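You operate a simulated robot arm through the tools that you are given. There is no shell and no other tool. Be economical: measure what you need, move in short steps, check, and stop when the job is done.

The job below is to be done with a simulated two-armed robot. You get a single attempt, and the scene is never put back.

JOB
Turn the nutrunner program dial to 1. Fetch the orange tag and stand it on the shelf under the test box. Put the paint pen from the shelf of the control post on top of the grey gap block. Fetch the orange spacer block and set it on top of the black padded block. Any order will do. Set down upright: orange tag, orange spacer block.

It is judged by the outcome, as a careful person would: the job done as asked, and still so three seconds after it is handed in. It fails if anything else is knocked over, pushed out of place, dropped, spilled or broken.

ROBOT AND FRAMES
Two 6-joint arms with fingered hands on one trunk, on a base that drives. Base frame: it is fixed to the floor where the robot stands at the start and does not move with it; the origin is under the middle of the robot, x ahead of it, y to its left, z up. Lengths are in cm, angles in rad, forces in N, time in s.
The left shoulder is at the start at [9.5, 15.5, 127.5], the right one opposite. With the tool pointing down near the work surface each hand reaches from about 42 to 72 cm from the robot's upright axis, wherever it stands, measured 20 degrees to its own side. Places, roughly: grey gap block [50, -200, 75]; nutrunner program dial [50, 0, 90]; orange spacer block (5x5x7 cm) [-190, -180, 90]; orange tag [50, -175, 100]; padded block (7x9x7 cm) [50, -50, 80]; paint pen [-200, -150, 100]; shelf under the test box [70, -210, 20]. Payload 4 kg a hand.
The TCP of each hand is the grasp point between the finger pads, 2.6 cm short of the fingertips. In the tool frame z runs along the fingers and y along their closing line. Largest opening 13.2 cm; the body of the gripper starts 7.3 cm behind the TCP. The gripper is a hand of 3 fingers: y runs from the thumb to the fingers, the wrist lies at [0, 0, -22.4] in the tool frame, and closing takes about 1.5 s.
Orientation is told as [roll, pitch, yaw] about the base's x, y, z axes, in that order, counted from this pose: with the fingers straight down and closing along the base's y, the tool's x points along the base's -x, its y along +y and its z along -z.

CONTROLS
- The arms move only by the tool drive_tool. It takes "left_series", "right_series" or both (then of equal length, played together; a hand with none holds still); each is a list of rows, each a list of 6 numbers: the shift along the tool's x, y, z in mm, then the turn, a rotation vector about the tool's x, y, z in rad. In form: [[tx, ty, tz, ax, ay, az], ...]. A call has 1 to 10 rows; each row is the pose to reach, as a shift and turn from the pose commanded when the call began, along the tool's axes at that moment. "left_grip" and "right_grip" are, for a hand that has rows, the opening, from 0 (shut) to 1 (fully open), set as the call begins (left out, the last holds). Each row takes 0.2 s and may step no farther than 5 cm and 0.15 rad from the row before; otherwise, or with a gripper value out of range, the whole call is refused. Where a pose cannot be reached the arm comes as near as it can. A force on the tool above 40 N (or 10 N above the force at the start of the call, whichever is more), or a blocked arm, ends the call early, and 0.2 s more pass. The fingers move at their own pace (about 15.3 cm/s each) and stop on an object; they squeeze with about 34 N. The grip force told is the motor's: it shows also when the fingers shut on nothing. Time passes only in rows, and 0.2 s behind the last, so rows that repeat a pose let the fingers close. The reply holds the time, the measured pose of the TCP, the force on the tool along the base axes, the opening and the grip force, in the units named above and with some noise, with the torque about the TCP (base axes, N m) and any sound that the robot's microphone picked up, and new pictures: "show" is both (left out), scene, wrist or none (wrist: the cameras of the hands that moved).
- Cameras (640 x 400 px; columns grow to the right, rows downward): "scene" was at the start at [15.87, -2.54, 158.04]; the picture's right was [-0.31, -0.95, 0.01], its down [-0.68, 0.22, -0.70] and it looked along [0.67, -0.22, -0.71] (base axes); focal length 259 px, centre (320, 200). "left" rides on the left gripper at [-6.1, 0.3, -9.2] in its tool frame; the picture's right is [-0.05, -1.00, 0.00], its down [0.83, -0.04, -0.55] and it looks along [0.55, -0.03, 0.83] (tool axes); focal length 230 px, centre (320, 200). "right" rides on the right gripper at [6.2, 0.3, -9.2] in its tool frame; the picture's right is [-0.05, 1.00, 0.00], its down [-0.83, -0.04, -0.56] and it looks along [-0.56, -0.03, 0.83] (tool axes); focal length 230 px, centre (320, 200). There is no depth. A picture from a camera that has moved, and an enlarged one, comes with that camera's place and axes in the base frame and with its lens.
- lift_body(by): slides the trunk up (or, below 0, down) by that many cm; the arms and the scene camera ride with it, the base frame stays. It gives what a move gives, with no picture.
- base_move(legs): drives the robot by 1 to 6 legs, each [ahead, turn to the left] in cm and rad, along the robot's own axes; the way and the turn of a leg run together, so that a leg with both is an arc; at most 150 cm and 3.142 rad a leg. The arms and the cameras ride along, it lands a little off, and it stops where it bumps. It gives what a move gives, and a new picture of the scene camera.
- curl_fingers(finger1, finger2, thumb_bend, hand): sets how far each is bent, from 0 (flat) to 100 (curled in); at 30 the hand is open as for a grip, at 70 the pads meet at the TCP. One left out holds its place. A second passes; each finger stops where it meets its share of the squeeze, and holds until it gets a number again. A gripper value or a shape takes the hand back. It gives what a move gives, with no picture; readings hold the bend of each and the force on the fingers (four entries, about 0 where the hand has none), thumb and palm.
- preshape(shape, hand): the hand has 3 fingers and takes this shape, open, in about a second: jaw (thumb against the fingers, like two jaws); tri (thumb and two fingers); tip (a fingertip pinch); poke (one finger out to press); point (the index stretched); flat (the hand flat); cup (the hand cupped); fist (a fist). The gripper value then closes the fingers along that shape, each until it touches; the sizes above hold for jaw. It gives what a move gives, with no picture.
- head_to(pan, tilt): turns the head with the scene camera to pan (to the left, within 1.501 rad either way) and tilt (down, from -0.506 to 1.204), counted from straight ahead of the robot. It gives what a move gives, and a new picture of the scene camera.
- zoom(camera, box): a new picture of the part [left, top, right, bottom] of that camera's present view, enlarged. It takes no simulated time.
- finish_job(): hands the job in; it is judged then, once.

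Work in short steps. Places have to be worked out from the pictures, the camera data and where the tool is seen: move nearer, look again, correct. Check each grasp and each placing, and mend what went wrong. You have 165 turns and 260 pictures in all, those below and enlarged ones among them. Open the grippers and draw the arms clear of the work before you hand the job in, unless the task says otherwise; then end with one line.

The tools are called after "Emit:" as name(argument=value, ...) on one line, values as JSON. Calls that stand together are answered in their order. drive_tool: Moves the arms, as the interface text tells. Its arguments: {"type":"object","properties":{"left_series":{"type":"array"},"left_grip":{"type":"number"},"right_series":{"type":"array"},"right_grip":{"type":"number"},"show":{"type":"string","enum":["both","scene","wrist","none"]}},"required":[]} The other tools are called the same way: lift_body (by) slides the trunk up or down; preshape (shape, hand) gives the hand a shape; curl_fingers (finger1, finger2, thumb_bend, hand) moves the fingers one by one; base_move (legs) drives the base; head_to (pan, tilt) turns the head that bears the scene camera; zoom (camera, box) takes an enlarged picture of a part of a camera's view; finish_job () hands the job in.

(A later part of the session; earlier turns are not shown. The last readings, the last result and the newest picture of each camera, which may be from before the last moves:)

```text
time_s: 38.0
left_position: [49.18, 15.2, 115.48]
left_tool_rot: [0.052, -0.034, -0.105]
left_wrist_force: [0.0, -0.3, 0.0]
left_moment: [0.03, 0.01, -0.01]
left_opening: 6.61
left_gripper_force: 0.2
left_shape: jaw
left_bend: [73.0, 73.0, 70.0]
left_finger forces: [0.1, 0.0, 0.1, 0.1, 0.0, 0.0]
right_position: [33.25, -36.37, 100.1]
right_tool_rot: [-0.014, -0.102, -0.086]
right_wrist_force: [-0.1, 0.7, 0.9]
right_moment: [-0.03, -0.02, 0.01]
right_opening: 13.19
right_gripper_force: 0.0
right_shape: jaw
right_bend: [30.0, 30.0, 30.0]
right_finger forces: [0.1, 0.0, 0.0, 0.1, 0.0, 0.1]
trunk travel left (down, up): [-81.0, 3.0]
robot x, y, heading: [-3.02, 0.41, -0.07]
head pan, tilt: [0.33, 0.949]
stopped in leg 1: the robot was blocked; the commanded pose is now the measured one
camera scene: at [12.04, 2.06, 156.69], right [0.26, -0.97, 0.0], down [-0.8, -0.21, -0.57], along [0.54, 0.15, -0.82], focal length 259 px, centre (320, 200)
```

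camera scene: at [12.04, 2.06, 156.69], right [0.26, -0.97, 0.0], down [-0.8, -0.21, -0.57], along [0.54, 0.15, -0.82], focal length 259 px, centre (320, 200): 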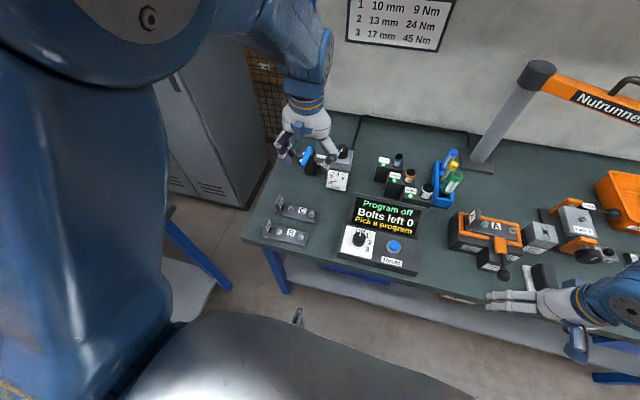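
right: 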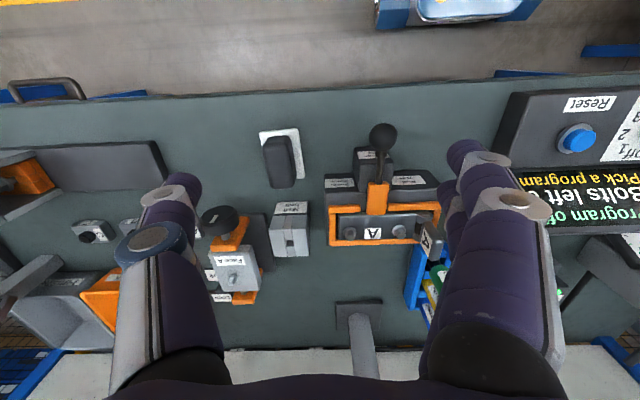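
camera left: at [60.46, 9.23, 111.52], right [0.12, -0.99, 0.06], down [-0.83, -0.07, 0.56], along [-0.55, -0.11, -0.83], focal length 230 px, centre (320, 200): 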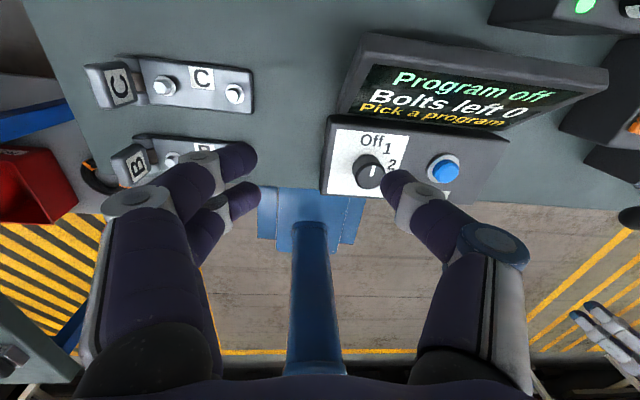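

Turning stops after about 0.05 rad, and the left elbow is right beside the head, so it may be rubbing. I'll extend the left hand to lower the elbow and square the right hand, then try again.

Emit:
drive_tool(left_series=[[-20, 10, 10, 0.01, 0.01, -0.02], [-40, 20, 20, 0.02, 0.02, -0.04], [-60, 30, 30, 0.03, 0.03, -0.05], [-80, 35, 35, 0.04, 0.03, -0.06], [-95, 40, 40, 0.05, 0.034, -0.07], [-95, 40, 40, 0.05, 0.034, -0.07]], right_series=[[-15, 0, 0, 0, 0.02, -0.01], [-30, 0, 0, 0, 0.04, -0.02], [-45, 0, 0, 0, 0.06, -0.03], [-60, 0, 0, 0, 0.08, -0.04], [-70, 0, 0, 0, 0.1, -0.04], [-70, 0, 0, 0, 0.1, -0.04]], show="none")

Emit:
base_move(legs=[[0, -0.25]])

```text
time_s: 39.4
left_position: [58.81, 17.72, 112.27]
left_tool_rot: [0.002, -0.004, -0.036]
left_wrist_force: [-0.7, -0.1, 0.6]
left_moment: [0.01, 0.02, -0.01]
left_opening: 6.6
left_gripper_force: 0.1
left_shape: jaw
left_bend: [73.0, 73.0, 70.0]
left_finger forces: [0.0, 0.0, 0.0, 0.1, 0.0, 0.0]
right_position: [39.17, -37.75, 100.8]
right_tool_rot: [-0.01, -0.003, -0.046]
right_wrist_force: [-1.0, -1.4, -0.3]
right_moment: [0.02, 0.01, 0.02]
right_opening: 13.18
right_gripper_force: 0.0
right_shape: jaw
right_bend: [30.0, 30.0, 30.0]
right_finger forces: [0.1, 0.0, 0.1, 0.0, 0.0, 0.1]
trunk travel left (down, up): [-81.0, 3.0]
robot x, y, heading: [-3.42, 0.36, -0.066]
head pan, tilt: [0.33, 0.949]
```

```text
time_s: 40.3
left_position: [56.11, 15.09, 114.0]
left_tool_rot: [-0.001, -0.037, -0.092]
left_wrist_force: [0.0, -0.1, 0.1]
left_moment: [0.0, 0.01, 0.0]
left_opening: 6.59
left_gripper_force: 0.1
left_shape: jaw
left_bend: [73.0, 73.0, 70.0]
left_finger forces: [0.0, 0.0, 0.0, 0.0, 0.0, 0.1]
right_position: [34.96, -38.77, 102.48]
right_tool_rot: [-0.018, -0.054, -0.098]
right_wrist_force: [0.7, -0.1, -0.1]
right_moment: [-0.02, 0.04, -0.01]
right_opening: 13.2
right_gripper_force: 0.0
right_shape: jaw
right_bend: [30.0, 30.0, 30.0]
right_finger forces: [0.1, 0.1, 0.1, 0.0, 0.0, 0.0]
trunk travel left (down, up): [-81.0, 3.0]
robot x, y, heading: [-3.34, 0.68, -0.12]
head pan, tilt: [0.33, 0.949]
stopped in leg 1: the robot was blocked; the commanded pose is now the measured one
camera scene: at [12.14, 1.39, 156.69], right [0.21, -0.98, 0.0], down [-0.81, -0.17, -0.56], along [0.55, 0.12, -0.83], focal length 259 px, centre (320, 200)
```

scene: 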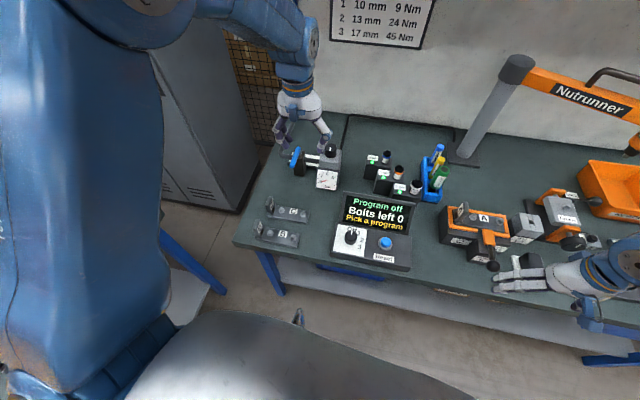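

Turns stop after 0.05 rad each time, perhaps because the arms lag when it turns. I'll try several small turn legs.

Emit:
base_move(legs=[[0, -0.04], [0, -0.04], [0, -0.04], [0, -0.04], [0, -0.04]])

```text
time_s: 41.6
left_position: [53.03, 11.08, 116.04]
left_tool_rot: [0.0, -0.072, -0.169]
left_wrist_force: [0.2, -0.4, 0.0]
left_moment: [0.01, -0.01, -0.01]
left_opening: 6.59
left_gripper_force: 0.0
left_shape: jaw
left_bend: [73.0, 73.0, 70.0]
left_finger forces: [0.0, 0.0, 0.1, 0.1, 0.0, 0.0]
right_position: [30.07, -40.62, 104.08]
right_tool_rot: [-0.023, -0.106, -0.174]
right_wrist_force: [0.2, -0.9, 0.4]
right_moment: [0.0, 0.02, 0.05]
right_opening: 13.19
right_gripper_force: 0.1
right_shape: jaw
right_bend: [30.0, 30.0, 30.0]
right_finger forces: [0.1, 0.0, 0.0, 0.1, 0.0, 0.0]
trunk travel left (down, up): [-81.0, 3.0]
robot x, y, heading: [-3.0, 0.7, -0.19]
head pan, tilt: [0.33, 0.949]
stopped in leg 2: the robot was blocked; the commanded pose is now the measured one
camera scene: at [12.02, 0.08, 156.69], right [0.14, -0.99, -0.01], down [-0.82, -0.11, -0.57], along [0.56, 0.08, -0.82], focal length 259 px, centre (320, 200)
```

scene: 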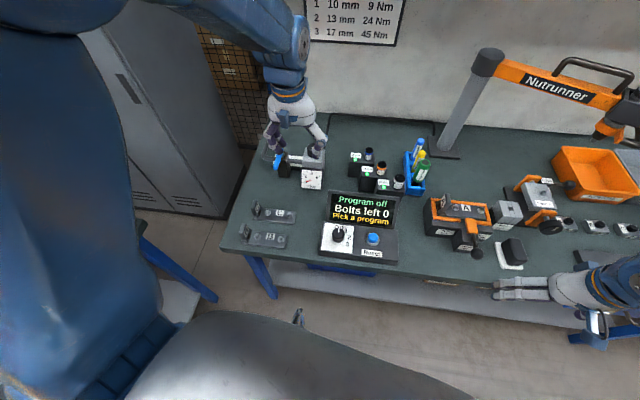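

Heading is now -0.19, so the dial is about 9 cm left of the robot's midline. I'll try the left hand over the dial again: sideways first, then down.

Emit:
drive_tool(left_series=[[10, -29, 10, 0, 0.02, -0.04], [20, -58, 25, 0, 0.04, -0.08], [30, -87, 45, 0, 0.06, -0.12], [40, -116, 75, 0, 0.07, -0.16], [40, -116, 110, 0, 0.072, -0.169], [40, -116, 150, 0, 0.072, -0.169], [40, -116, 190, 0, 0.072, -0.169], [40, -116, 190, 0, 0.072, -0.169]])

```text
time_s: 43.4
left_position: [50.16, 1.55, 97.49]
left_tool_rot: [-0.06, 0.01, 0.067]
left_wrist_force: [-0.8, -0.1, 0.8]
left_moment: [-0.03, -0.01, 0.0]
left_opening: 6.58
left_gripper_force: 0.1
left_shape: jaw
left_bend: [73.0, 73.0, 70.0]
left_finger forces: [0.0, 0.0, 0.1, 0.0, 0.0, 0.0]
left hand out of reach, approached as far as the arm can: row 4, 5, 6, 7, 8
right_position: [29.83, -40.59, 103.86]
right_tool_rot: [-0.021, -0.103, -0.173]
right_wrist_force: [-0.1, -0.1, 0.2]
right_moment: [0.03, -0.02, 0.01]
right_opening: 13.21
right_gripper_force: 0.2
right_shape: jaw
right_bend: [30.0, 30.0, 30.0]
right_finger forces: [0.0, 0.1, 0.0, 0.1, 0.1, 0.1]
trunk travel left (down, up): [-81.0, 3.0]
robot x, y, heading: [-3.19, 0.79, -0.191]
head pan, tilt: [0.33, 0.949]
camera scene: at [11.8, -0.03, 156.73], right [0.14, -0.99, -0.01], down [-0.82, -0.11, -0.57], along [0.56, 0.08, -0.82], focal length 259 px, centre (320, 200)
camera left: at [56.33, 2.89, 106.56], right [0.12, -0.99, 0.06], down [-0.82, -0.06, 0.56], along [-0.56, -0.11, -0.82], focal length 230 px, centre (320, 200)
```

scene: 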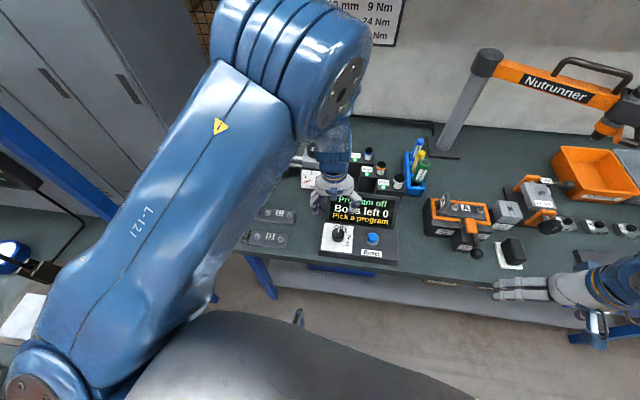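
left: 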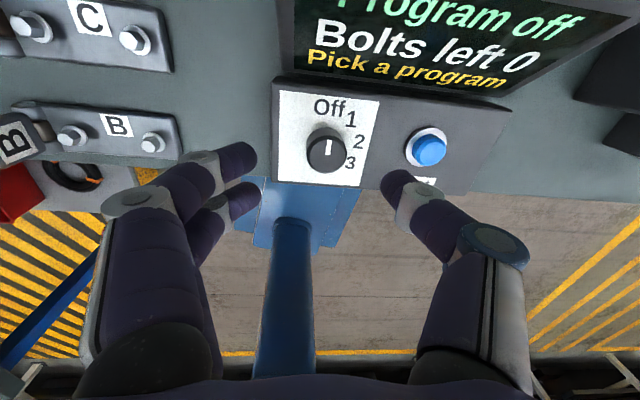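

It's 2 cm short of the target. I'll see whether yawing the hand clockwise, closer to the arm's own direction, makes the target reachable.

Emit:
drive_tool(left_series=[[4, -4, 0, -0.02, 0, 0.1], [8, -8, 5, -0.04, 0, 0.2], [12, -12, 10, -0.06, 0, 0.3], [17, -15, 20, -0.06, 0, 0.4], [17, -15, 20, -0.06, 0, 0.4]], show="none")

```text
time_s: 44.6
left_position: [50.5, 2.31, 94.75]
left_tool_rot: [0.017, 0.001, -0.351]
left_wrist_force: [-0.1, -0.1, 0.5]
left_moment: [0.0, 0.02, 0.01]
left_opening: 6.61
left_gripper_force: 0.0
left_shape: jaw
left_bend: [73.0, 73.0, 70.0]
left_finger forces: [0.0, 0.0, 0.0, 0.1, 0.0, 0.0]
left hand out of reach, approached as far as the arm can: row 1, 2, 3, 4, 5
right_position: [29.86, -40.57, 103.84]
right_tool_rot: [-0.02, -0.102, -0.173]
right_wrist_force: [-0.6, -0.3, 0.3]
right_moment: [-0.01, -0.01, 0.0]
right_opening: 13.21
right_gripper_force: 0.0
right_shape: jaw
right_bend: [30.0, 30.0, 30.0]
right_finger forces: [0.0, 0.0, 0.0, 0.0, 0.1, 0.0]
trunk travel left (down, up): [-81.0, 3.0]
robot x, y, heading: [-3.24, 0.62, -0.19]
head pan, tilt: [0.33, 0.949]
```

The limit is positional, so the robot needs to face further right. I'll raise the hand and turn in tiny legs.

Emit:
drive_tool(left_series=[[0, 0, -30, 0, 0, 0], [0, 20, -60, 0, 0, 0], [0, 40, -90, 0, 0, 0], [0, 60, -120, 0, 0, 0], [0, 60, -120, 0, 0, 0]], show="none")

Emit:
base_move(legs=[[0, -0.04]])

Emit:
base_move(legs=[[0, -0.04]])

Emit:
base_move(legs=[[0, -0.04]])

```text
time_s: 45.8
left_position: [52.11, 6.54, 106.65]
left_tool_rot: [0.057, 0.009, -0.4]
left_wrist_force: [-0.3, -0.1, 0.2]
left_moment: [-0.04, 0.02, 0.0]
left_opening: 6.59
left_gripper_force: 0.0
left_shape: jaw
left_bend: [73.0, 73.0, 70.0]
left_finger forces: [0.1, 0.0, 0.0, 0.1, 0.0, 0.0]
left hand out of reach, approached as far as the arm can: row 1
right_position: [30.02, -40.65, 103.72]
right_tool_rot: [-0.02, -0.1, -0.174]
right_wrist_force: [-0.2, -0.4, -0.3]
right_moment: [0.06, 0.02, 0.0]
right_opening: 13.19
right_gripper_force: 0.1
right_shape: jaw
right_bend: [30.0, 30.0, 30.0]
right_finger forces: [0.0, 0.1, 0.0, 0.0, 0.0, 0.0]
trunk travel left (down, up): [-81.0, 3.0]
robot x, y, heading: [-3.06, 0.6, -0.186]
head pan, tilt: [0.33, 0.949]
```

```text
time_s: 46.7
left_position: [48.74, 5.61, 108.66]
left_tool_rot: [0.064, -0.033, -0.43]
left_wrist_force: [-0.7, 0.3, -0.3]
left_moment: [-0.01, 0.01, 0.01]
left_opening: 6.59
left_gripper_force: 0.2
left_shape: jaw
left_bend: [73.0, 73.0, 70.0]
left_finger forces: [0.0, 0.0, 0.0, 0.0, 0.0, 0.0]
right_position: [25.51, -39.44, 103.3]
right_tool_rot: [-0.026, -0.079, -0.207]
right_wrist_force: [0.9, 0.0, -0.9]
right_moment: [0.02, -0.01, 0.03]
right_opening: 13.18
right_gripper_force: 0.1
right_shape: jaw
right_bend: [30.0, 30.0, 30.0]
right_finger forces: [0.0, 0.0, 0.0, 0.0, 0.0, 0.0]
trunk travel left (down, up): [-81.0, 3.0]
robot x, y, heading: [-3.32, 0.13, -0.217]
head pan, tilt: [0.33, 0.949]
stopped in leg 1: the robot was blocked; the commanded pose is now the measured one
camera scene: at [11.89, -0.37, 156.7], right [0.11, -0.99, -0.01], down [-0.82, -0.09, -0.57], along [0.56, 0.07, -0.82], focal length 259 px, centre (320, 200)
```

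scene: 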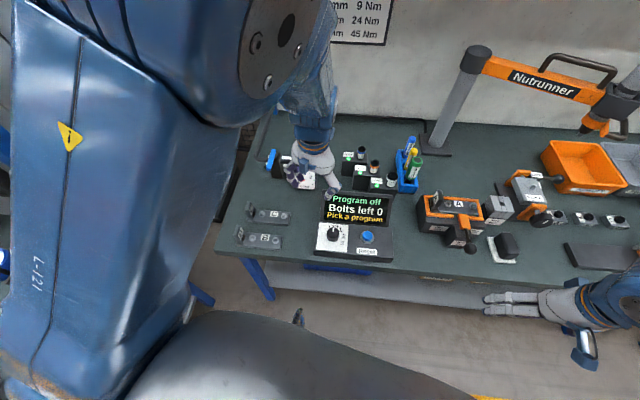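

```text
time_s: 47.5
left_position: [48.86, 3.6, 108.53]
left_tool_rot: [0.065, -0.029, -0.473]
left_wrist_force: [0.5, 0.2, 0.0]
left_moment: [-0.06, -0.02, 0.02]
left_opening: 6.58
left_gripper_force: 0.1
left_shape: jaw
left_bend: [73.0, 73.0, 70.0]
left_finger forces: [0.0, 0.1, 0.0, 0.0, 0.0, 0.0]
right_position: [23.87, -40.57, 103.47]
right_tool_rot: [-0.029, -0.085, -0.248]
right_wrist_force: [-0.6, 1.4, -1.5]
right_moment: [-0.12, -0.06, -0.01]
right_opening: 13.21
right_gripper_force: 0.1
right_shape: jaw
right_bend: [30.0, 30.0, 30.0]
right_finger forces: [0.0, 0.0, 0.0, 0.1, 0.1, 0.0]
trunk travel left (down, up): [-81.0, 3.0]
robot x, y, heading: [-3.42, 0.78, -0.26]
head pan, tilt: [0.33, 0.949]
camera scene: at [11.7, -0.87, 156.73], right [0.07, -1.0, 0.0], down [-0.82, -0.05, -0.57], along [0.57, 0.04, -0.82], focal length 259 px, centre (320, 200)
```

scene: 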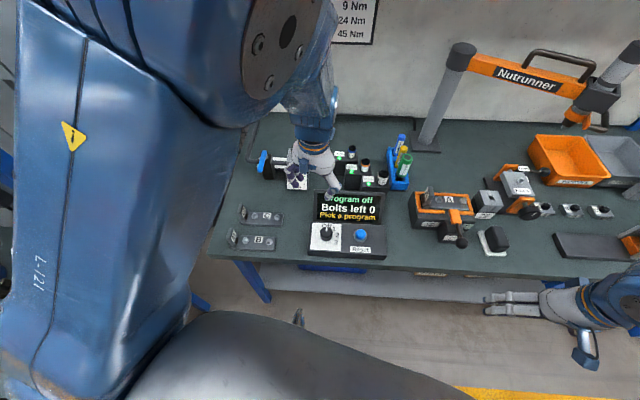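

```text
time_s: 48.2
left_position: [47.52, 1.99, 109.65]
left_tool_rot: [0.059, -0.05, -0.502]
left_wrist_force: [-0.3, -0.1, 1.0]
left_moment: [-0.01, -0.02, -0.01]
left_opening: 6.57
left_gripper_force: 0.0
left_shape: jaw
left_bend: [73.0, 73.0, 70.0]
left_finger forces: [0.0, 0.0, 0.0, 0.0, 0.0, 0.0]
right_position: [21.58, -40.56, 103.64]
right_tool_rot: [-0.036, -0.087, -0.289]
right_wrist_force: [-0.1, 0.6, 0.4]
right_moment: [-0.03, -0.01, -0.01]
right_opening: 13.19
right_gripper_force: 0.1
right_shape: jaw
right_bend: [30.0, 30.0, 30.0]
right_finger forces: [0.0, 0.0, 0.0, 0.0, 0.0, 0.1]
trunk travel left (down, up): [-81.0, 3.0]
robot x, y, heading: [-3.12, 0.69, -0.306]
head pan, tilt: [0.33, 0.949]
camera scene: at [11.72, -1.68, 156.74], right [0.02, -1.0, -0.01], down [-0.82, -0.02, -0.57], along [0.57, 0.02, -0.82], focal length 259 px, centre (320, 200)
```

scene: 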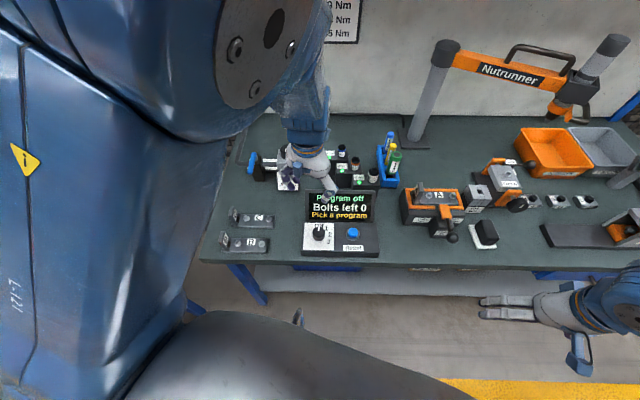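

Heading is now -0.306, which puts the dial in a good sector. I'll lower the left hand to about 6 cm above the knob, hand vertical and yaw near zero.

Emit:
drive_tool(left_series=[[-2, -4, 30, 0.01, 0.013, -0.11], [-4, -8, 60, 0.02, 0.026, -0.22], [-6, -13, 90, 0.03, 0.04, -0.33], [-8, -17, 120, 0.04, 0.053, -0.44], [-9, -21, 150, 0.045, 0.066, -0.549], [-9, -21, 166, 0.045, 0.066, -0.549], [-9, -21, 166, 0.045, 0.066, -0.549]])

```text
time_s: 49.8
left_position: [47.23, 0.82, 93.76]
left_tool_rot: [-0.004, -0.021, 0.05]
left_wrist_force: [-1.0, -0.4, 0.7]
left_moment: [0.01, 0.01, -0.02]
left_opening: 6.58
left_gripper_force: 0.1
left_shape: jaw
left_bend: [73.0, 73.0, 70.0]
left_finger forces: [0.0, 0.0, 0.0, 0.1, 0.1, 0.0]
right_position: [20.0, -39.03, 103.16]
right_tool_rot: [-0.038, -0.062, -0.287]
right_wrist_force: [-0.2, -0.1, 0.4]
right_moment: [-0.01, -0.01, -0.01]
right_opening: 13.18
right_gripper_force: 0.1
right_shape: jaw
right_bend: [30.0, 30.0, 30.0]
right_finger forces: [0.0, 0.1, 0.0, 0.0, 0.0, 0.0]
trunk travel left (down, up): [-81.0, 3.0]
robot x, y, heading: [-3.18, 0.81, -0.304]
head pan, tilt: [0.33, 0.949]
camera scene: at [11.66, -1.75, 156.72], right [0.03, -1.0, -0.01], down [-0.82, -0.02, -0.57], along [0.57, 0.02, -0.82], focal length 259 px, centre (320, 200)
camera left: at [53.14, 1.51, 103.08], right [0.1, -0.99, 0.01], down [-0.84, -0.08, 0.54], along [-0.54, -0.06, -0.84], focal length 230 px, centre (320, 200)
```

scene: 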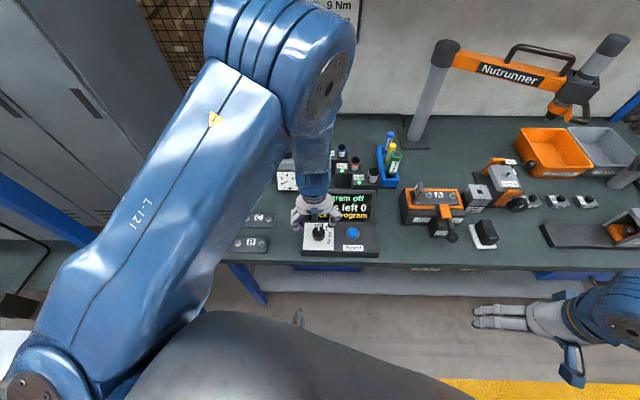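
left: 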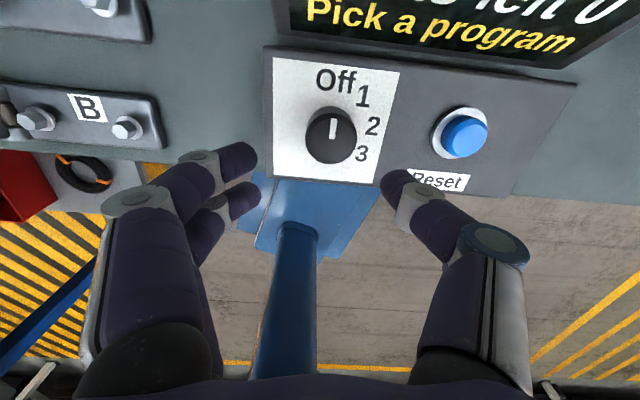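

The left camera gives the knob at about [48.3, 0.1], matching the earlier estimate. I'll descend around it to TCP z≈88.

Emit:
drive_tool(left_series=[[-6, -4, 0, 0, 0.01, 0], [-12, -7.5, 10, 0, 0.021, 0], [-12, -7.5, 25, 0, 0.021, 0], [-12, -7.5, 40, 0, 0.021, 0], [-12, -7.5, 57, 0, 0.021, 0], [-12, -7.5, 57, 0, 0.021, 0]], show="wrist")

```text
time_s: 51.2
left_position: [48.36, 0.05, 87.99]
left_tool_rot: [-0.004, 0.0, 0.051]
left_wrist_force: [-0.8, 0.0, 0.0]
left_moment: [-0.03, 0.01, 0.02]
left_opening: 6.6
left_gripper_force: 0.1
left_shape: jaw
left_bend: [73.0, 73.0, 70.0]
left_finger forces: [0.0, 0.1, 0.0, 0.0, 0.0, 0.0]
right_position: [19.97, -39.04, 103.09]
right_tool_rot: [-0.039, -0.063, -0.287]
right_wrist_force: [-1.3, -0.5, -0.2]
right_moment: [0.02, -0.04, 0.01]
right_opening: 13.21
right_gripper_force: 0.0
right_shape: jaw
right_bend: [30.0, 30.0, 30.0]
right_finger forces: [0.1, 0.1, 0.0, 0.1, 0.0, 0.1]
trunk travel left (down, up): [-81.0, 3.0]
robot x, y, heading: [-3.32, 0.96, -0.3]
head pan, tilt: [0.33, 0.949]
camera left: at [54.49, 0.82, 97.16], right [0.1, -0.99, 0.0], down [-0.83, -0.08, 0.56], along [-0.55, -0.06, -0.83], focal length 230 px, centre (320, 200)
```

left: 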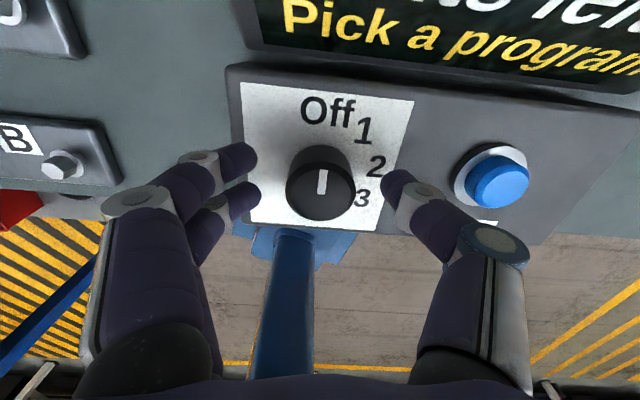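

The knob sits between the fingers. I'll close on it and check the force.

Emit:
drive_tool(left_series=[[-3, 1, 0, 0, 0, 0], [-3, 1, 0, 0, 0, 0], [-3, 1, 0, 0, 0, 0], [-3, 1, 0, 0, 0, 0], [-3, 1, 0, 0, 0, 0]], left_grip=0.2, show="wrist")

```text
time_s: 52.4
left_position: [48.81, 0.3, 87.89]
left_tool_rot: [-0.003, 0.002, 0.051]
left_wrist_force: [0.0, -2.0, -4.8]
left_moment: [-0.01, 0.01, 0.05]
left_opening: 2.56
left_gripper_force: 34.3
left_shape: jaw
left_bend: [72.0, 73.0, 70.0]
left_finger forces: [12.2, 15.6, 0.1, 0.1, 28.7, 0.1]
right_position: [20.07, -39.1, 103.08]
right_tool_rot: [-0.038, -0.064, -0.288]
right_wrist_force: [-0.2, -0.7, -0.4]
right_moment: [0.01, 0.02, -0.02]
right_opening: 13.17
right_gripper_force: 0.2
right_shape: jaw
right_bend: [30.0, 30.0, 30.0]
right_finger forces: [0.1, 0.0, 0.1, 0.0, 0.1, 0.1]
trunk travel left (down, up): [-81.0, 3.0]
robot x, y, heading: [-3.09, 0.33, -0.311]
head pan, tilt: [0.33, 0.949]
camera left: at [54.88, 0.95, 97.18], right [0.1, -0.99, 0.0], down [-0.83, -0.08, 0.56], along [-0.55, -0.06, -0.83], focal length 230 px, centre (320, 200)
```

left: 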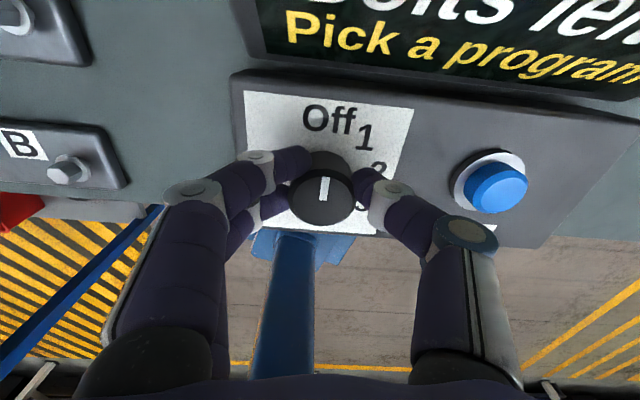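

The knob is gripped at 34 N. I'll rotate it clockwise 0.7 rad.

Emit:
drive_tool(left_series=[[0, 0, 0, 0, 0, 0.14], [0, 0, 0, 0, 0, 0.28], [0, 0, 0, 0, 0, 0.42], [0, 0, 0, 0, 0, 0.56], [0, 0, 0, 0, 0, 0.7], [0, 0, 0, 0, 0, 0.7]])

```text
time_s: 53.8
left_position: [48.94, -0.06, 87.97]
left_tool_rot: [-0.002, 0.001, -0.653]
left_wrist_force: [-2.4, -19.8, -6.3]
left_moment: [-0.45, 0.15, 0.18]
left_opening: 2.53
left_gripper_force: 34.0
left_shape: jaw
left_bend: [72.0, 73.0, 70.0]
left_finger forces: [11.4, 12.9, 0.0, 0.0, 40.1, 0.1]
right_position: [19.96, -39.34, 102.97]
right_tool_rot: [-0.037, -0.063, -0.288]
right_wrist_force: [0.4, 0.4, -0.1]
right_moment: [-0.04, -0.01, 0.01]
right_opening: 13.24
right_gripper_force: 0.0
right_shape: jaw
right_bend: [30.0, 30.0, 30.0]
right_finger forces: [0.1, 0.0, 0.1, 0.1, 0.1, 0.1]
trunk travel left (down, up): [-81.0, 3.0]
robot x, y, heading: [-2.74, 0.38, -0.308]
head pan, tilt: [0.33, 0.949]
camera scene: at [11.75, -2.12, 156.71], right [0.03, -1.0, -0.01], down [-0.82, -0.02, -0.57], along [0.57, 0.02, -0.82], focal length 259 px, centre (320, 200)
camera left: at [53.94, -3.48, 97.22], right [-0.56, -0.83, 0.0], down [-0.69, 0.47, 0.56], along [-0.46, 0.31, -0.83], focal length 230 px, centre (320, 200)
```

scene: 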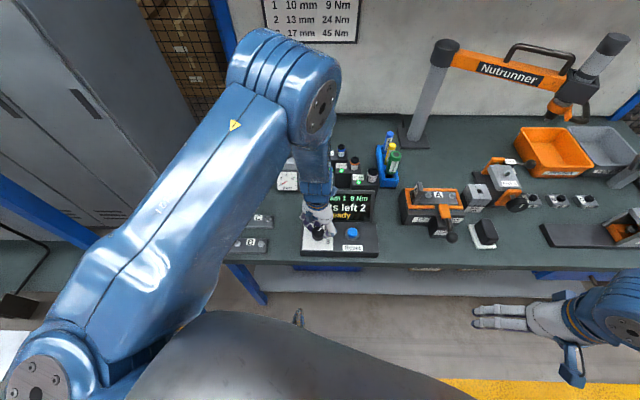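
left: 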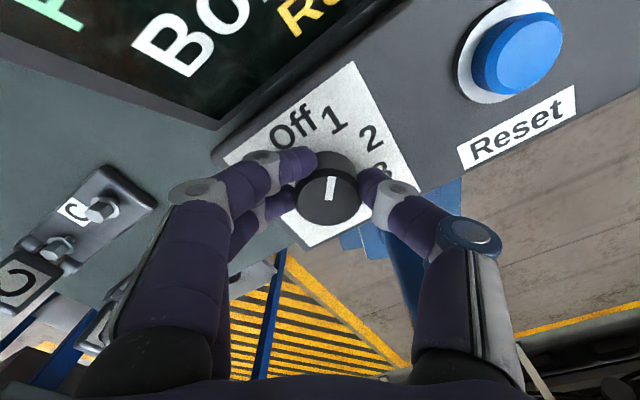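

The screen now reads program 1, "Ready". I'll open the fingers and lift straight off.

Emit:
drive_tool(left_series=[[0, 0, 0, 0, 0, 0], [0, 0, 0, 0, 0, 0], [0, 0, -2, 0, 0, 0], [0, 0, -20, 0, 0, 0], [0, 0, -50, 0, 0, 0], [0, 0, -90, 0, 0, 0], [0, 0, -130, 0, 0, 0], [0, 0, -170, 0, 0, 0]], left_grip=0.5)

Emit:
zoom(camera="scene", box=[270, 170, 400, 270])

```text
time_s: 55.6
left_position: [48.83, 0.25, 104.92]
left_tool_rot: [-0.005, -0.002, -0.648]
left_wrist_force: [0.2, -0.5, 0.1]
left_moment: [0.0, 0.0, 0.01]
left_opening: 6.55
left_gripper_force: 0.1
left_shape: jaw
left_bend: [73.0, 73.0, 70.0]
left_finger forces: [0.0, 0.1, 0.0, 0.0, 0.0, 0.0]
right_position: [19.83, -39.02, 103.17]
right_tool_rot: [-0.037, -0.064, -0.288]
right_wrist_force: [0.0, 0.5, 1.1]
right_moment: [-0.02, 0.01, 0.03]
right_opening: 13.21
right_gripper_force: 0.0
right_shape: jaw
right_bend: [30.0, 30.0, 30.0]
right_finger forces: [0.0, 0.1, 0.0, 0.0, 0.0, 0.0]
trunk travel left (down, up): [-81.0, 3.0]
robot x, y, heading: [-3.02, 0.4, -0.306]
head pan, tilt: [0.33, 0.949]
camera scene: at [11.53, -1.67, 156.73], right [0.03, -1.0, -0.01], down [-0.82, -0.02, -0.57], along [0.57, 0.02, -0.82], focal length 259 px, centre (320, 200)
camera left: at [53.86, -3.11, 114.19], right [-0.56, -0.83, 0.01], down [-0.69, 0.47, 0.55], along [-0.46, 0.31, -0.83], focal length 230 px, centre (320, 200)
```

scene: 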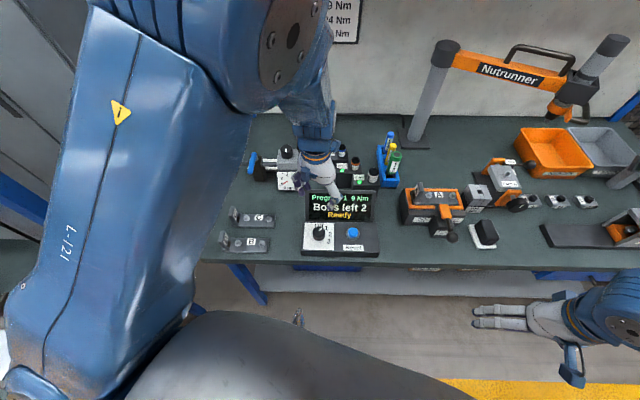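
left: 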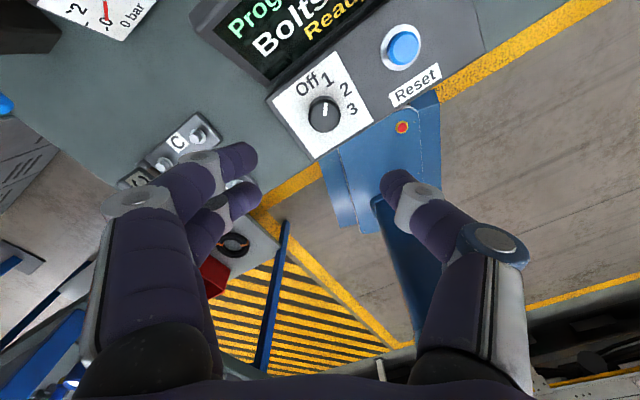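

```text
4.00 times, centred on (335, 220) of scene
camera zoom: at [11.53, -1.67, 156.73], right [0.03, -1.0, -0.01], down [-0.82, -0.02, -0.57], along [0.57, 0.02, -0.82], focal length 1038 px, centre (260, 120)
```

zoom: 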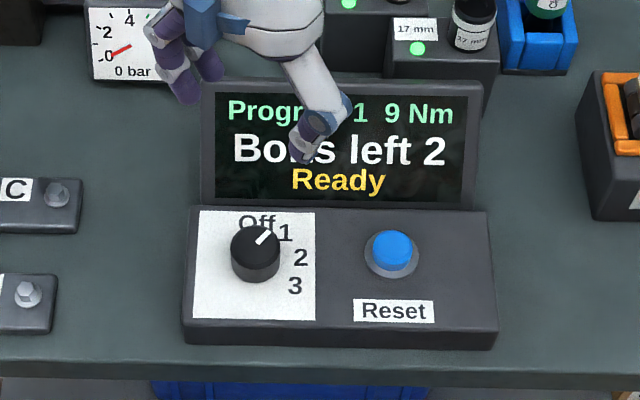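

The dial is at 1 with the screen confirming. I'll back away from the bench and test turning in the open.

Emit:
base_move(legs=[[-45, 0]])

Emit:
base_move(legs=[[0, -0.4]])

```text
time_s: 58.4
left_position: [6.14, 13.84, 104.85]
left_tool_rot: [-0.008, -0.005, -0.643]
left_wrist_force: [0.3, -0.3, -0.3]
left_moment: [0.02, 0.02, -0.01]
left_opening: 6.56
left_gripper_force: 0.1
left_shape: jaw
left_bend: [73.0, 73.0, 70.0]
left_finger forces: [0.1, 0.1, 0.1, 0.0, 0.1, 0.0]
right_position: [-21.86, -25.83, 103.84]
right_tool_rot: [-0.043, -0.093, -0.281]
right_wrist_force: [-0.3, 0.4, -0.8]
right_moment: [0.01, 0.02, -0.01]
right_opening: 13.21
right_gripper_force: 0.0
right_shape: jaw
right_bend: [30.0, 30.0, 30.0]
right_finger forces: [0.0, 0.0, 0.0, 0.0, 0.0, 0.0]
trunk travel left (down, up): [-81.0, 3.0]
robot x, y, heading: [-46.15, 13.82, -0.304]
head pan, tilt: [0.33, 0.949]
camera scene: at [-31.09, 11.76, 156.7], right [0.03, -1.0, -0.01], down [-0.82, -0.02, -0.57], along [0.57, 0.02, -0.82], focal length 259 px, centre (320, 200)
```

scene: 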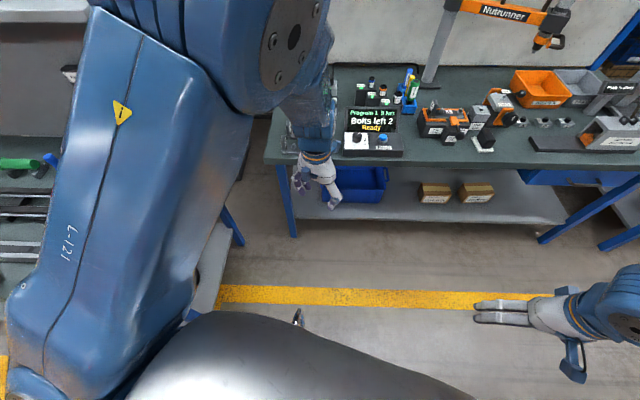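

```text
time_s: 60.0
left_position: [0.83, -5.25, 105.8]
left_tool_rot: [-0.006, -0.024, -1.033]
left_wrist_force: [0.0, -0.4, -1.2]
left_moment: [-0.02, 0.01, 0.03]
left_opening: 6.57
left_gripper_force: 0.1
left_shape: jaw
left_bend: [73.0, 73.0, 70.0]
left_finger forces: [0.0, 0.0, 0.1, 0.1, 0.0, 0.0]
right_position: [-39.14, -31.54, 104.04]
right_tool_rot: [-0.047, -0.09, -0.693]
right_wrist_force: [0.5, -0.4, -0.3]
right_moment: [-0.01, 0.02, -0.01]
right_opening: 13.18
right_gripper_force: 0.1
right_shape: jaw
right_bend: [30.0, 30.0, 30.0]
right_finger forces: [0.0, 0.1, 0.0, 0.0, 0.0, 0.0]
trunk travel left (down, up): [-81.0, 3.0]
robot x, y, heading: [-46.21, 13.97, -0.699]
head pan, tilt: [0.33, 0.949]
camera scene: at [-33.06, 6.35, 156.72], right [-0.36, -0.93, -0.01], down [-0.77, 0.3, -0.57], along [0.53, -0.2, -0.82], focal length 259 px, centre (320, 200)
```

scene: 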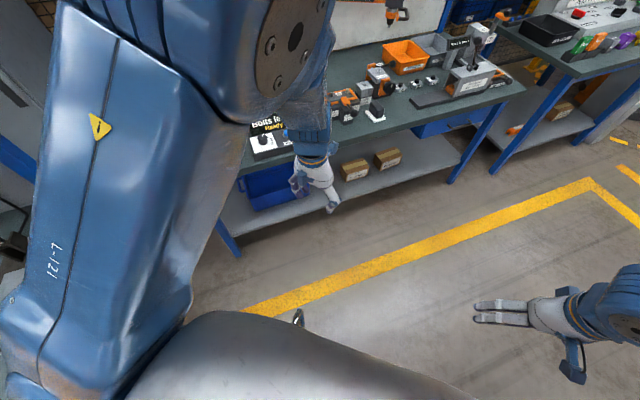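

Turning works in the open. I'll turn toward the control post area (about -2.3 rad) and raise the view.

Emit:
base_move(legs=[[0, -0.8], [0, -0.8]])

Emit:
head_to(pan=-0.2, tilt=0.35)

```text
time_s: 64.0
left_position: [-53.24, -31.57, 109.06]
left_tool_rot: [-0.078, -0.104, -2.359]
left_wrist_force: [-1.3, 0.5, 0.2]
left_moment: [0.02, -0.05, 0.0]
left_opening: 6.58
left_gripper_force: 0.1
left_shape: jaw
left_bend: [73.0, 73.0, 70.0]
left_finger forces: [0.1, 0.0, 0.1, 0.0, 0.0, 0.0]
right_position: [-88.8, -0.9, 103.88]
right_tool_rot: [-0.062, -0.066, -2.15]
right_wrist_force: [-0.4, 0.4, 0.8]
right_moment: [0.01, 0.0, 0.03]
right_opening: 13.18
right_gripper_force: 0.0
right_shape: jaw
right_bend: [30.0, 30.0, 30.0]
right_finger forces: [0.1, 0.0, 0.1, 0.1, 0.1, 0.0]
trunk travel left (down, up): [-81.0, 3.0]
robot x, y, heading: [-44.95, 13.59, -2.078]
head pan, tilt: [0.33, 0.949]
stopped in leg 2: the robot was blocked; the commanded pose is now the measured one
camera scene: at [-50.47, -0.42, 156.7], right [-0.98, 0.18, -0.01], down [0.15, 0.81, -0.57], along [-0.09, -0.56, -0.82], focal length 259 px, centre (320, 200)
```

scene: 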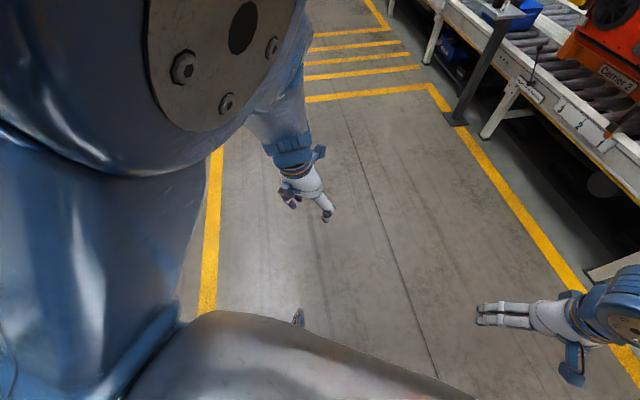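

```text
time_s: 65.0
left_position: [-53.33, -31.75, 109.17]
left_tool_rot: [-0.076, -0.115, -2.36]
left_wrist_force: [0.9, 0.1, 1.1]
left_moment: [0.02, -0.01, 0.0]
left_opening: 6.61
left_gripper_force: 0.1
left_shape: jaw
left_bend: [73.0, 73.0, 70.0]
left_finger forces: [0.0, 0.1, 0.0, 0.1, 0.0, 0.0]
right_position: [-88.87, -0.82, 103.94]
right_tool_rot: [-0.066, -0.066, -2.147]
right_wrist_force: [0.7, 0.2, 1.3]
right_moment: [0.02, -0.01, 0.01]
right_opening: 13.18
right_gripper_force: 0.1
right_shape: jaw
right_bend: [30.0, 30.0, 30.0]
right_finger forces: [0.0, 0.0, 0.1, 0.0, 0.0, 0.1]
trunk travel left (down, up): [-81.0, 3.0]
robot x, y, heading: [-45.42, 13.44, -2.075]
head pan, tilt: [-0.201, 0.351]
camera scene: at [-55.0, -0.53, 161.78], right [-0.76, 0.65, 0.0], down [0.23, 0.28, -0.93], along [-0.61, -0.71, -0.36], focal length 259 px, centre (320, 200)
```

scene: 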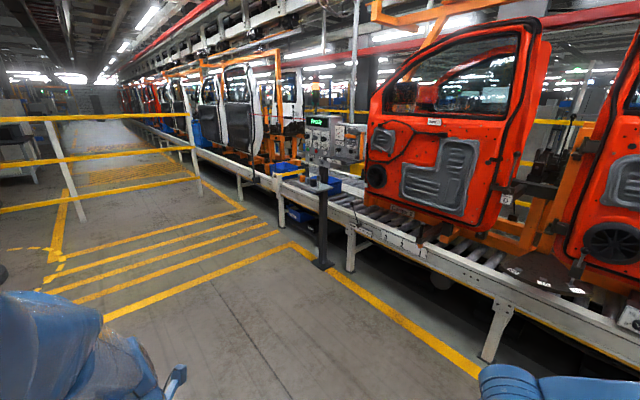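

The control post is visible ahead at about [-207, -174]. I'll put both arms in better-conditioned carrying poses and zoom in on the post.

Emit:
drive_tool(left_series=[[-14, 17, 0, -0.01, 0.02, -0.04], [-28, 35, 0, -0.02, 0.03, -0.08], [-42, 52, 0, -0.03, 0.05, -0.12], [-56, 70, 5, -0.04, 0.07, -0.16], [-70, 88, 10, -0.05, 0.08, -0.2], [-84, 105, 10, -0.06, 0.1, -0.25], [-97, 122, 10, -0.076, 0.115, -0.285], [-97, 122, 10, -0.076, 0.115, -0.285]], right_series=[[-20, 5, 0, -0.01, 0.01, -0.01], [-40, 10, 0, -0.02, 0.02, -0.02], [-60, 15, 0, -0.03, 0.03, -0.03], [-80, 20, 0, -0.04, 0.04, -0.04], [-100, 25, 0, -0.05, 0.05, -0.05], [-120, 33, 0, -0.06, 0.06, -0.06], [-144, 40, 0, -0.066, 0.066, -0.07], [-144, 40, 0, -0.066, 0.066, -0.07]], show="none")

Emit:
zoom(camera="scene", box=[240, 90, 400, 190])

```text
time_s: 66.8
left_position: [-51.98, -46.95, 108.3]
left_tool_rot: [0.012, 0.018, -2.087]
left_wrist_force: [0.2, -0.4, 1.0]
left_moment: [0.0, 0.01, 0.01]
left_opening: 6.62
left_gripper_force: 0.1
left_shape: jaw
left_bend: [73.0, 73.0, 70.0]
left_finger forces: [0.1, 0.1, 0.0, 0.0, 0.0, 0.0]
right_position: [-91.46, -14.44, 106.35]
right_tool_rot: [0.012, -0.029, -2.028]
right_wrist_force: [-0.6, 1.3, 0.6]
right_moment: [-0.01, 0.01, 0.01]
right_opening: 13.21
right_gripper_force: 0.1
right_shape: jaw
right_bend: [30.0, 30.0, 30.0]
right_finger forces: [0.0, 0.1, 0.0, 0.1, 0.0, 0.1]
trunk travel left (down, up): [-81.0, 3.0]
robot x, y, heading: [-44.99, 13.67, -2.08]
head pan, tilt: [-0.201, 0.351]
```

```text
4.00 times, centred on (320, 140) of scene
camera zoom: at [-55.15, -0.3, 161.8], right [-0.76, 0.65, 0.0], down [0.23, 0.28, -0.93], along [-0.61, -0.71, -0.36], focal length 1038 px, centre (320, 440)
```

zoom: 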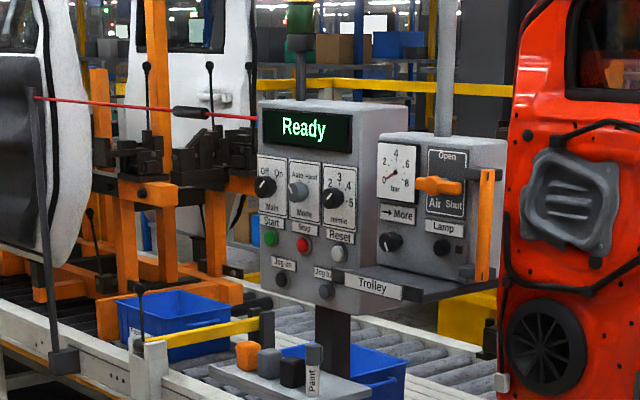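

The post has a tray with orange, grey and black blocks and something labelled "Paint", plus a side shelf. I'll turn toward it and drive closer for a better look.

Emit:
base_move(legs=[[0, -0.2], [120, 0]])

Emit:
head_to(pan=0.0, tilt=0.55)

```text
time_s: 73.6
left_position: [-141.5, -134.56, 108.41]
left_tool_rot: [0.009, 0.018, -2.294]
left_wrist_force: [-0.1, -0.1, 0.8]
left_moment: [-0.01, -0.01, 0.01]
left_opening: 6.62
left_gripper_force: 0.0
left_shape: jaw
left_bend: [73.0, 73.0, 70.0]
left_finger forces: [0.0, 0.0, 0.1, 0.0, 0.0, 0.0]
right_position: [-173.52, -94.64, 106.25]
right_tool_rot: [0.01, -0.027, -2.234]
right_wrist_force: [-0.5, 0.1, 0.2]
right_moment: [0.0, 0.01, 0.01]
right_opening: 13.2
right_gripper_force: 0.1
right_shape: jaw
right_bend: [30.0, 30.0, 30.0]
right_finger forces: [0.0, 0.1, 0.1, 0.0, 0.1, 0.0]
trunk travel left (down, up): [-81.0, 3.0]
robot x, y, heading: [-121.9, -76.34, -2.28]
head pan, tilt: [-0.201, 0.351]
camera scene: at [-135.13, -88.23, 161.8], right [-0.61, 0.79, 0.0], down [0.28, 0.22, -0.93], along [-0.74, -0.57, -0.36], focal length 259 px, centre (320, 200)
```

scene: 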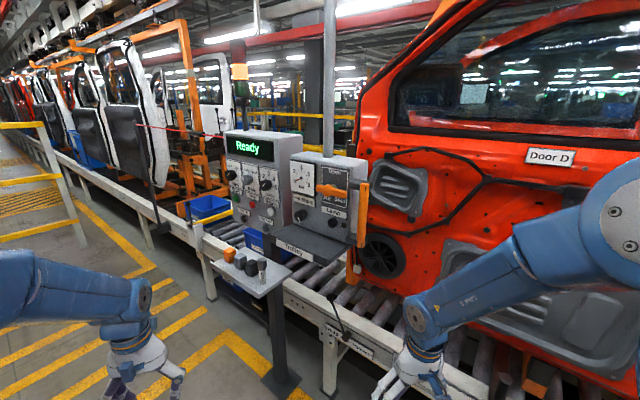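

```text
time_s: 74.3
left_position: [-140.37, -133.23, 109.21]
left_tool_rot: [0.01, 0.003, -2.296]
left_wrist_force: [-0.6, -0.7, -1.0]
left_moment: [0.0, -0.03, 0.03]
left_opening: 6.58
left_gripper_force: 0.0
left_shape: jaw
left_bend: [73.0, 73.0, 70.0]
left_finger forces: [0.0, 0.0, 0.0, 0.0, 0.0, 0.1]
right_position: [-172.28, -93.53, 107.02]
right_tool_rot: [0.01, -0.046, -2.232]
right_wrist_force: [-0.1, -0.3, 0.2]
right_moment: [-0.03, 0.03, -0.01]
right_opening: 13.22
right_gripper_force: 0.3
right_shape: jaw
right_bend: [30.0, 30.0, 30.0]
right_finger forces: [0.1, 0.1, 0.1, 0.1, 0.0, 0.1]
trunk travel left (down, up): [-81.0, 3.0]
robot x, y, heading: [-122.9, -76.58, -2.28]
head pan, tilt: [0.0, 0.55]
camera scene: at [-133.76, -89.52, 159.94], right [-0.76, 0.65, 0.0], down [0.35, 0.41, -0.84], along [-0.55, -0.64, -0.54], focal length 259 px, centre (320, 200)
```

scene: 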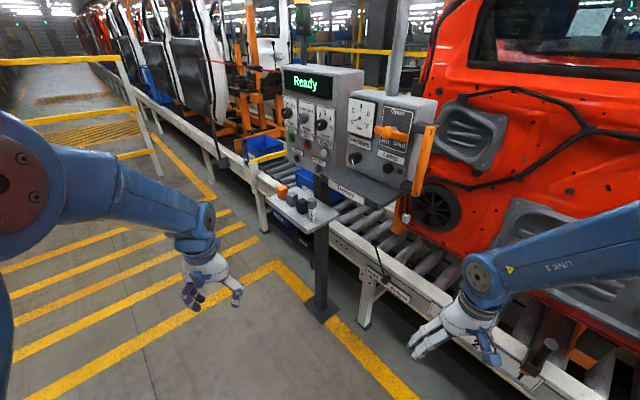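

Emit:
zoom(camera="scene", box=[250, 150, 410, 250])

```text
4.00 times, centred on (330, 200) of scene
camera zoom: at [-133.76, -89.52, 159.94], right [-0.76, 0.65, 0.0], down [0.35, 0.41, -0.84], along [-0.55, -0.64, -0.54], focal length 1038 px, centre (280, 200)
```

zoom: 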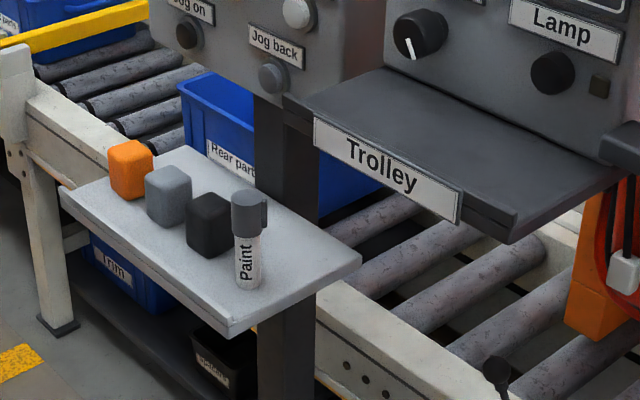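

The white tray on the post holds the orange spacer at about [-195, -190], grey and black blocks, and the upright paint pen at about [-195, -167]. I'll drive to face -x squarely in front of it so each hand gets one item.

Emit:
base_move(legs=[[0, 0.75], [101, 0], [0, -0.8], [0, -0.81]])

```text
time_s: 77.5
left_position: [-96.46, -130.33, 111.12]
left_tool_rot: [0.011, -0.036, -1.537]
left_wrist_force: [-0.5, 0.3, -0.1]
left_moment: [-0.02, 0.01, 0.0]
left_opening: 6.6
left_gripper_force: 0.0
left_shape: jaw
left_bend: [73.0, 73.0, 70.0]
left_finger forces: [0.0, 0.0, 0.1, 0.0, 0.0, 0.1]
right_position: [-146.24, -123.84, 108.73]
right_tool_rot: [0.013, -0.085, -1.471]
right_wrist_force: [0.6, 0.7, -0.3]
right_moment: [0.01, 0.02, -0.01]
right_opening: 13.18
right_gripper_force: 0.0
right_shape: jaw
right_bend: [30.0, 30.0, 30.0]
right_finger forces: [0.0, 0.0, 0.1, 0.1, 0.0, 0.0]
trunk travel left (down, up): [-81.0, 3.0]
robot x, y, heading: [-122.89, -81.01, -1.499]
head pan, tilt: [0.0, 0.55]
stopped in leg 2: the robot was blocked; the commanded pose is now the measured one
camera scene: at [-121.47, -97.91, 159.98], right [-1.0, -0.07, 0.0], down [-0.04, 0.54, -0.84], along [0.06, -0.84, -0.54], focal length 259 px, centre (320, 200)
```

scene: 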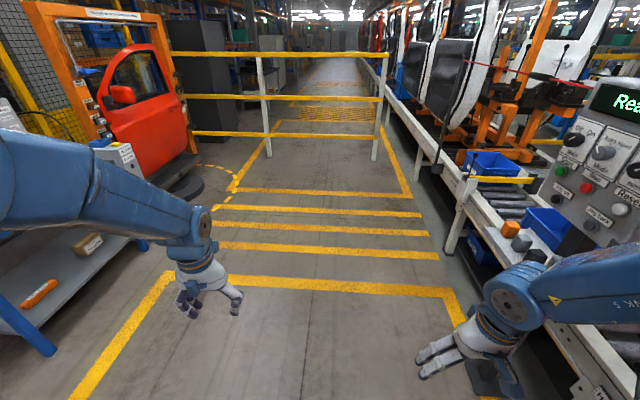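

Nothing is in the way there, so the stops look like transients between legs. I'll send one leg per call.

Emit:
base_move(legs=[[97, 0]])

```text
time_s: 82.7
left_position: [-88.94, -228.4, 111.17]
left_tool_rot: [0.011, -0.035, -1.534]
left_wrist_force: [0.0, -0.4, 0.9]
left_moment: [0.01, 0.0, 0.0]
left_opening: 6.59
left_gripper_force: 0.0
left_shape: jaw
left_bend: [73.0, 73.0, 70.0]
left_finger forces: [0.1, 0.0, 0.0, 0.0, 0.0, 0.1]
right_position: [-138.63, -222.06, 108.61]
right_tool_rot: [0.014, -0.087, -1.47]
right_wrist_force: [0.2, -0.6, 0.2]
right_moment: [0.01, -0.02, -0.02]
right_opening: 13.21
right_gripper_force: 0.1
right_shape: jaw
right_bend: [30.0, 30.0, 30.0]
right_finger forces: [0.0, 0.1, 0.0, 0.0, 0.0, 0.0]
trunk travel left (down, up): [-81.0, 3.0]
robot x, y, heading: [-115.42, -179.21, -1.495]
head pan, tilt: [0.0, 0.55]
camera scene: at [-114.09, -195.96, 159.98], right [-1.0, -0.08, 0.0], down [-0.04, 0.54, -0.84], along [0.07, -0.84, -0.54], focal length 259 px, centre (320, 200)
```

scene: 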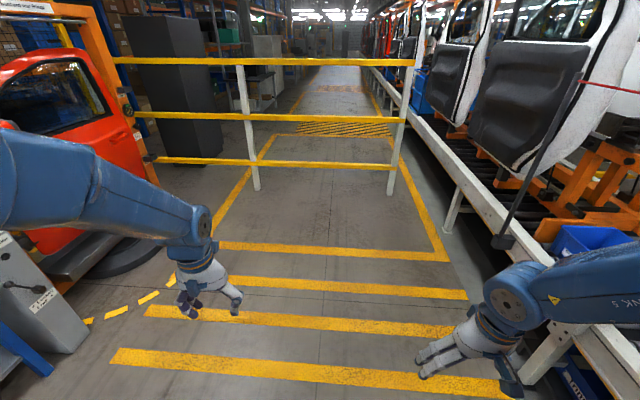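

Good, the drive completed. Next I'll turn right to face the post.

Emit:
base_move(legs=[[0, -1.64]])

```text
time_s: 85.3
left_position: [-131.0, -227.57, 113.57]
left_tool_rot: [0.013, -0.087, -2.385]
left_wrist_force: [0.1, -0.3, 0.1]
left_moment: [0.01, -0.03, 0.0]
left_opening: 6.58
left_gripper_force: 0.1
left_shape: jaw
left_bend: [73.0, 73.0, 70.0]
left_finger forces: [0.0, 0.0, 0.0, 0.0, 0.1, 0.0]
right_position: [-157.46, -186.02, 107.99]
right_tool_rot: [0.012, -0.035, -2.315]
right_wrist_force: [1.1, 0.4, 0.2]
right_moment: [-0.01, 0.0, -0.02]
right_opening: 13.2
right_gripper_force: 0.1
right_shape: jaw
right_bend: [30.0, 30.0, 30.0]
right_finger forces: [0.0, 0.0, 0.0, 0.1, 0.1, 0.1]
trunk travel left (down, up): [-81.0, 3.0]
robot x, y, heading: [-115.02, -179.6, -2.343]
head pan, tilt: [0.0, 0.55]
stopped in leg 1: the robot was blocked; the commanded pose is now the measured one
camera scene: at [-127.01, -191.96, 159.92], right [-0.72, 0.7, 0.0], down [0.38, 0.39, -0.84], along [-0.59, -0.6, -0.54], focal length 259 px, centre (320, 200)
```

scene: 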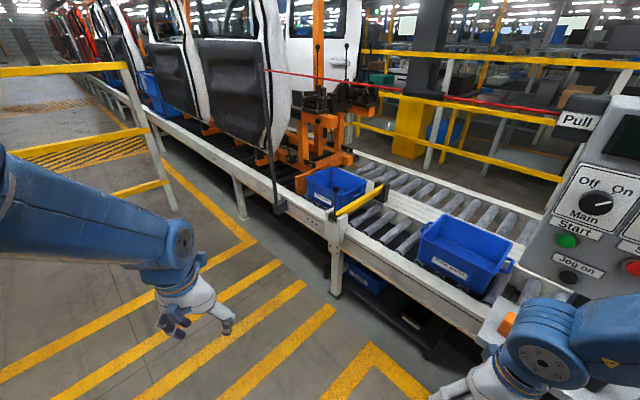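

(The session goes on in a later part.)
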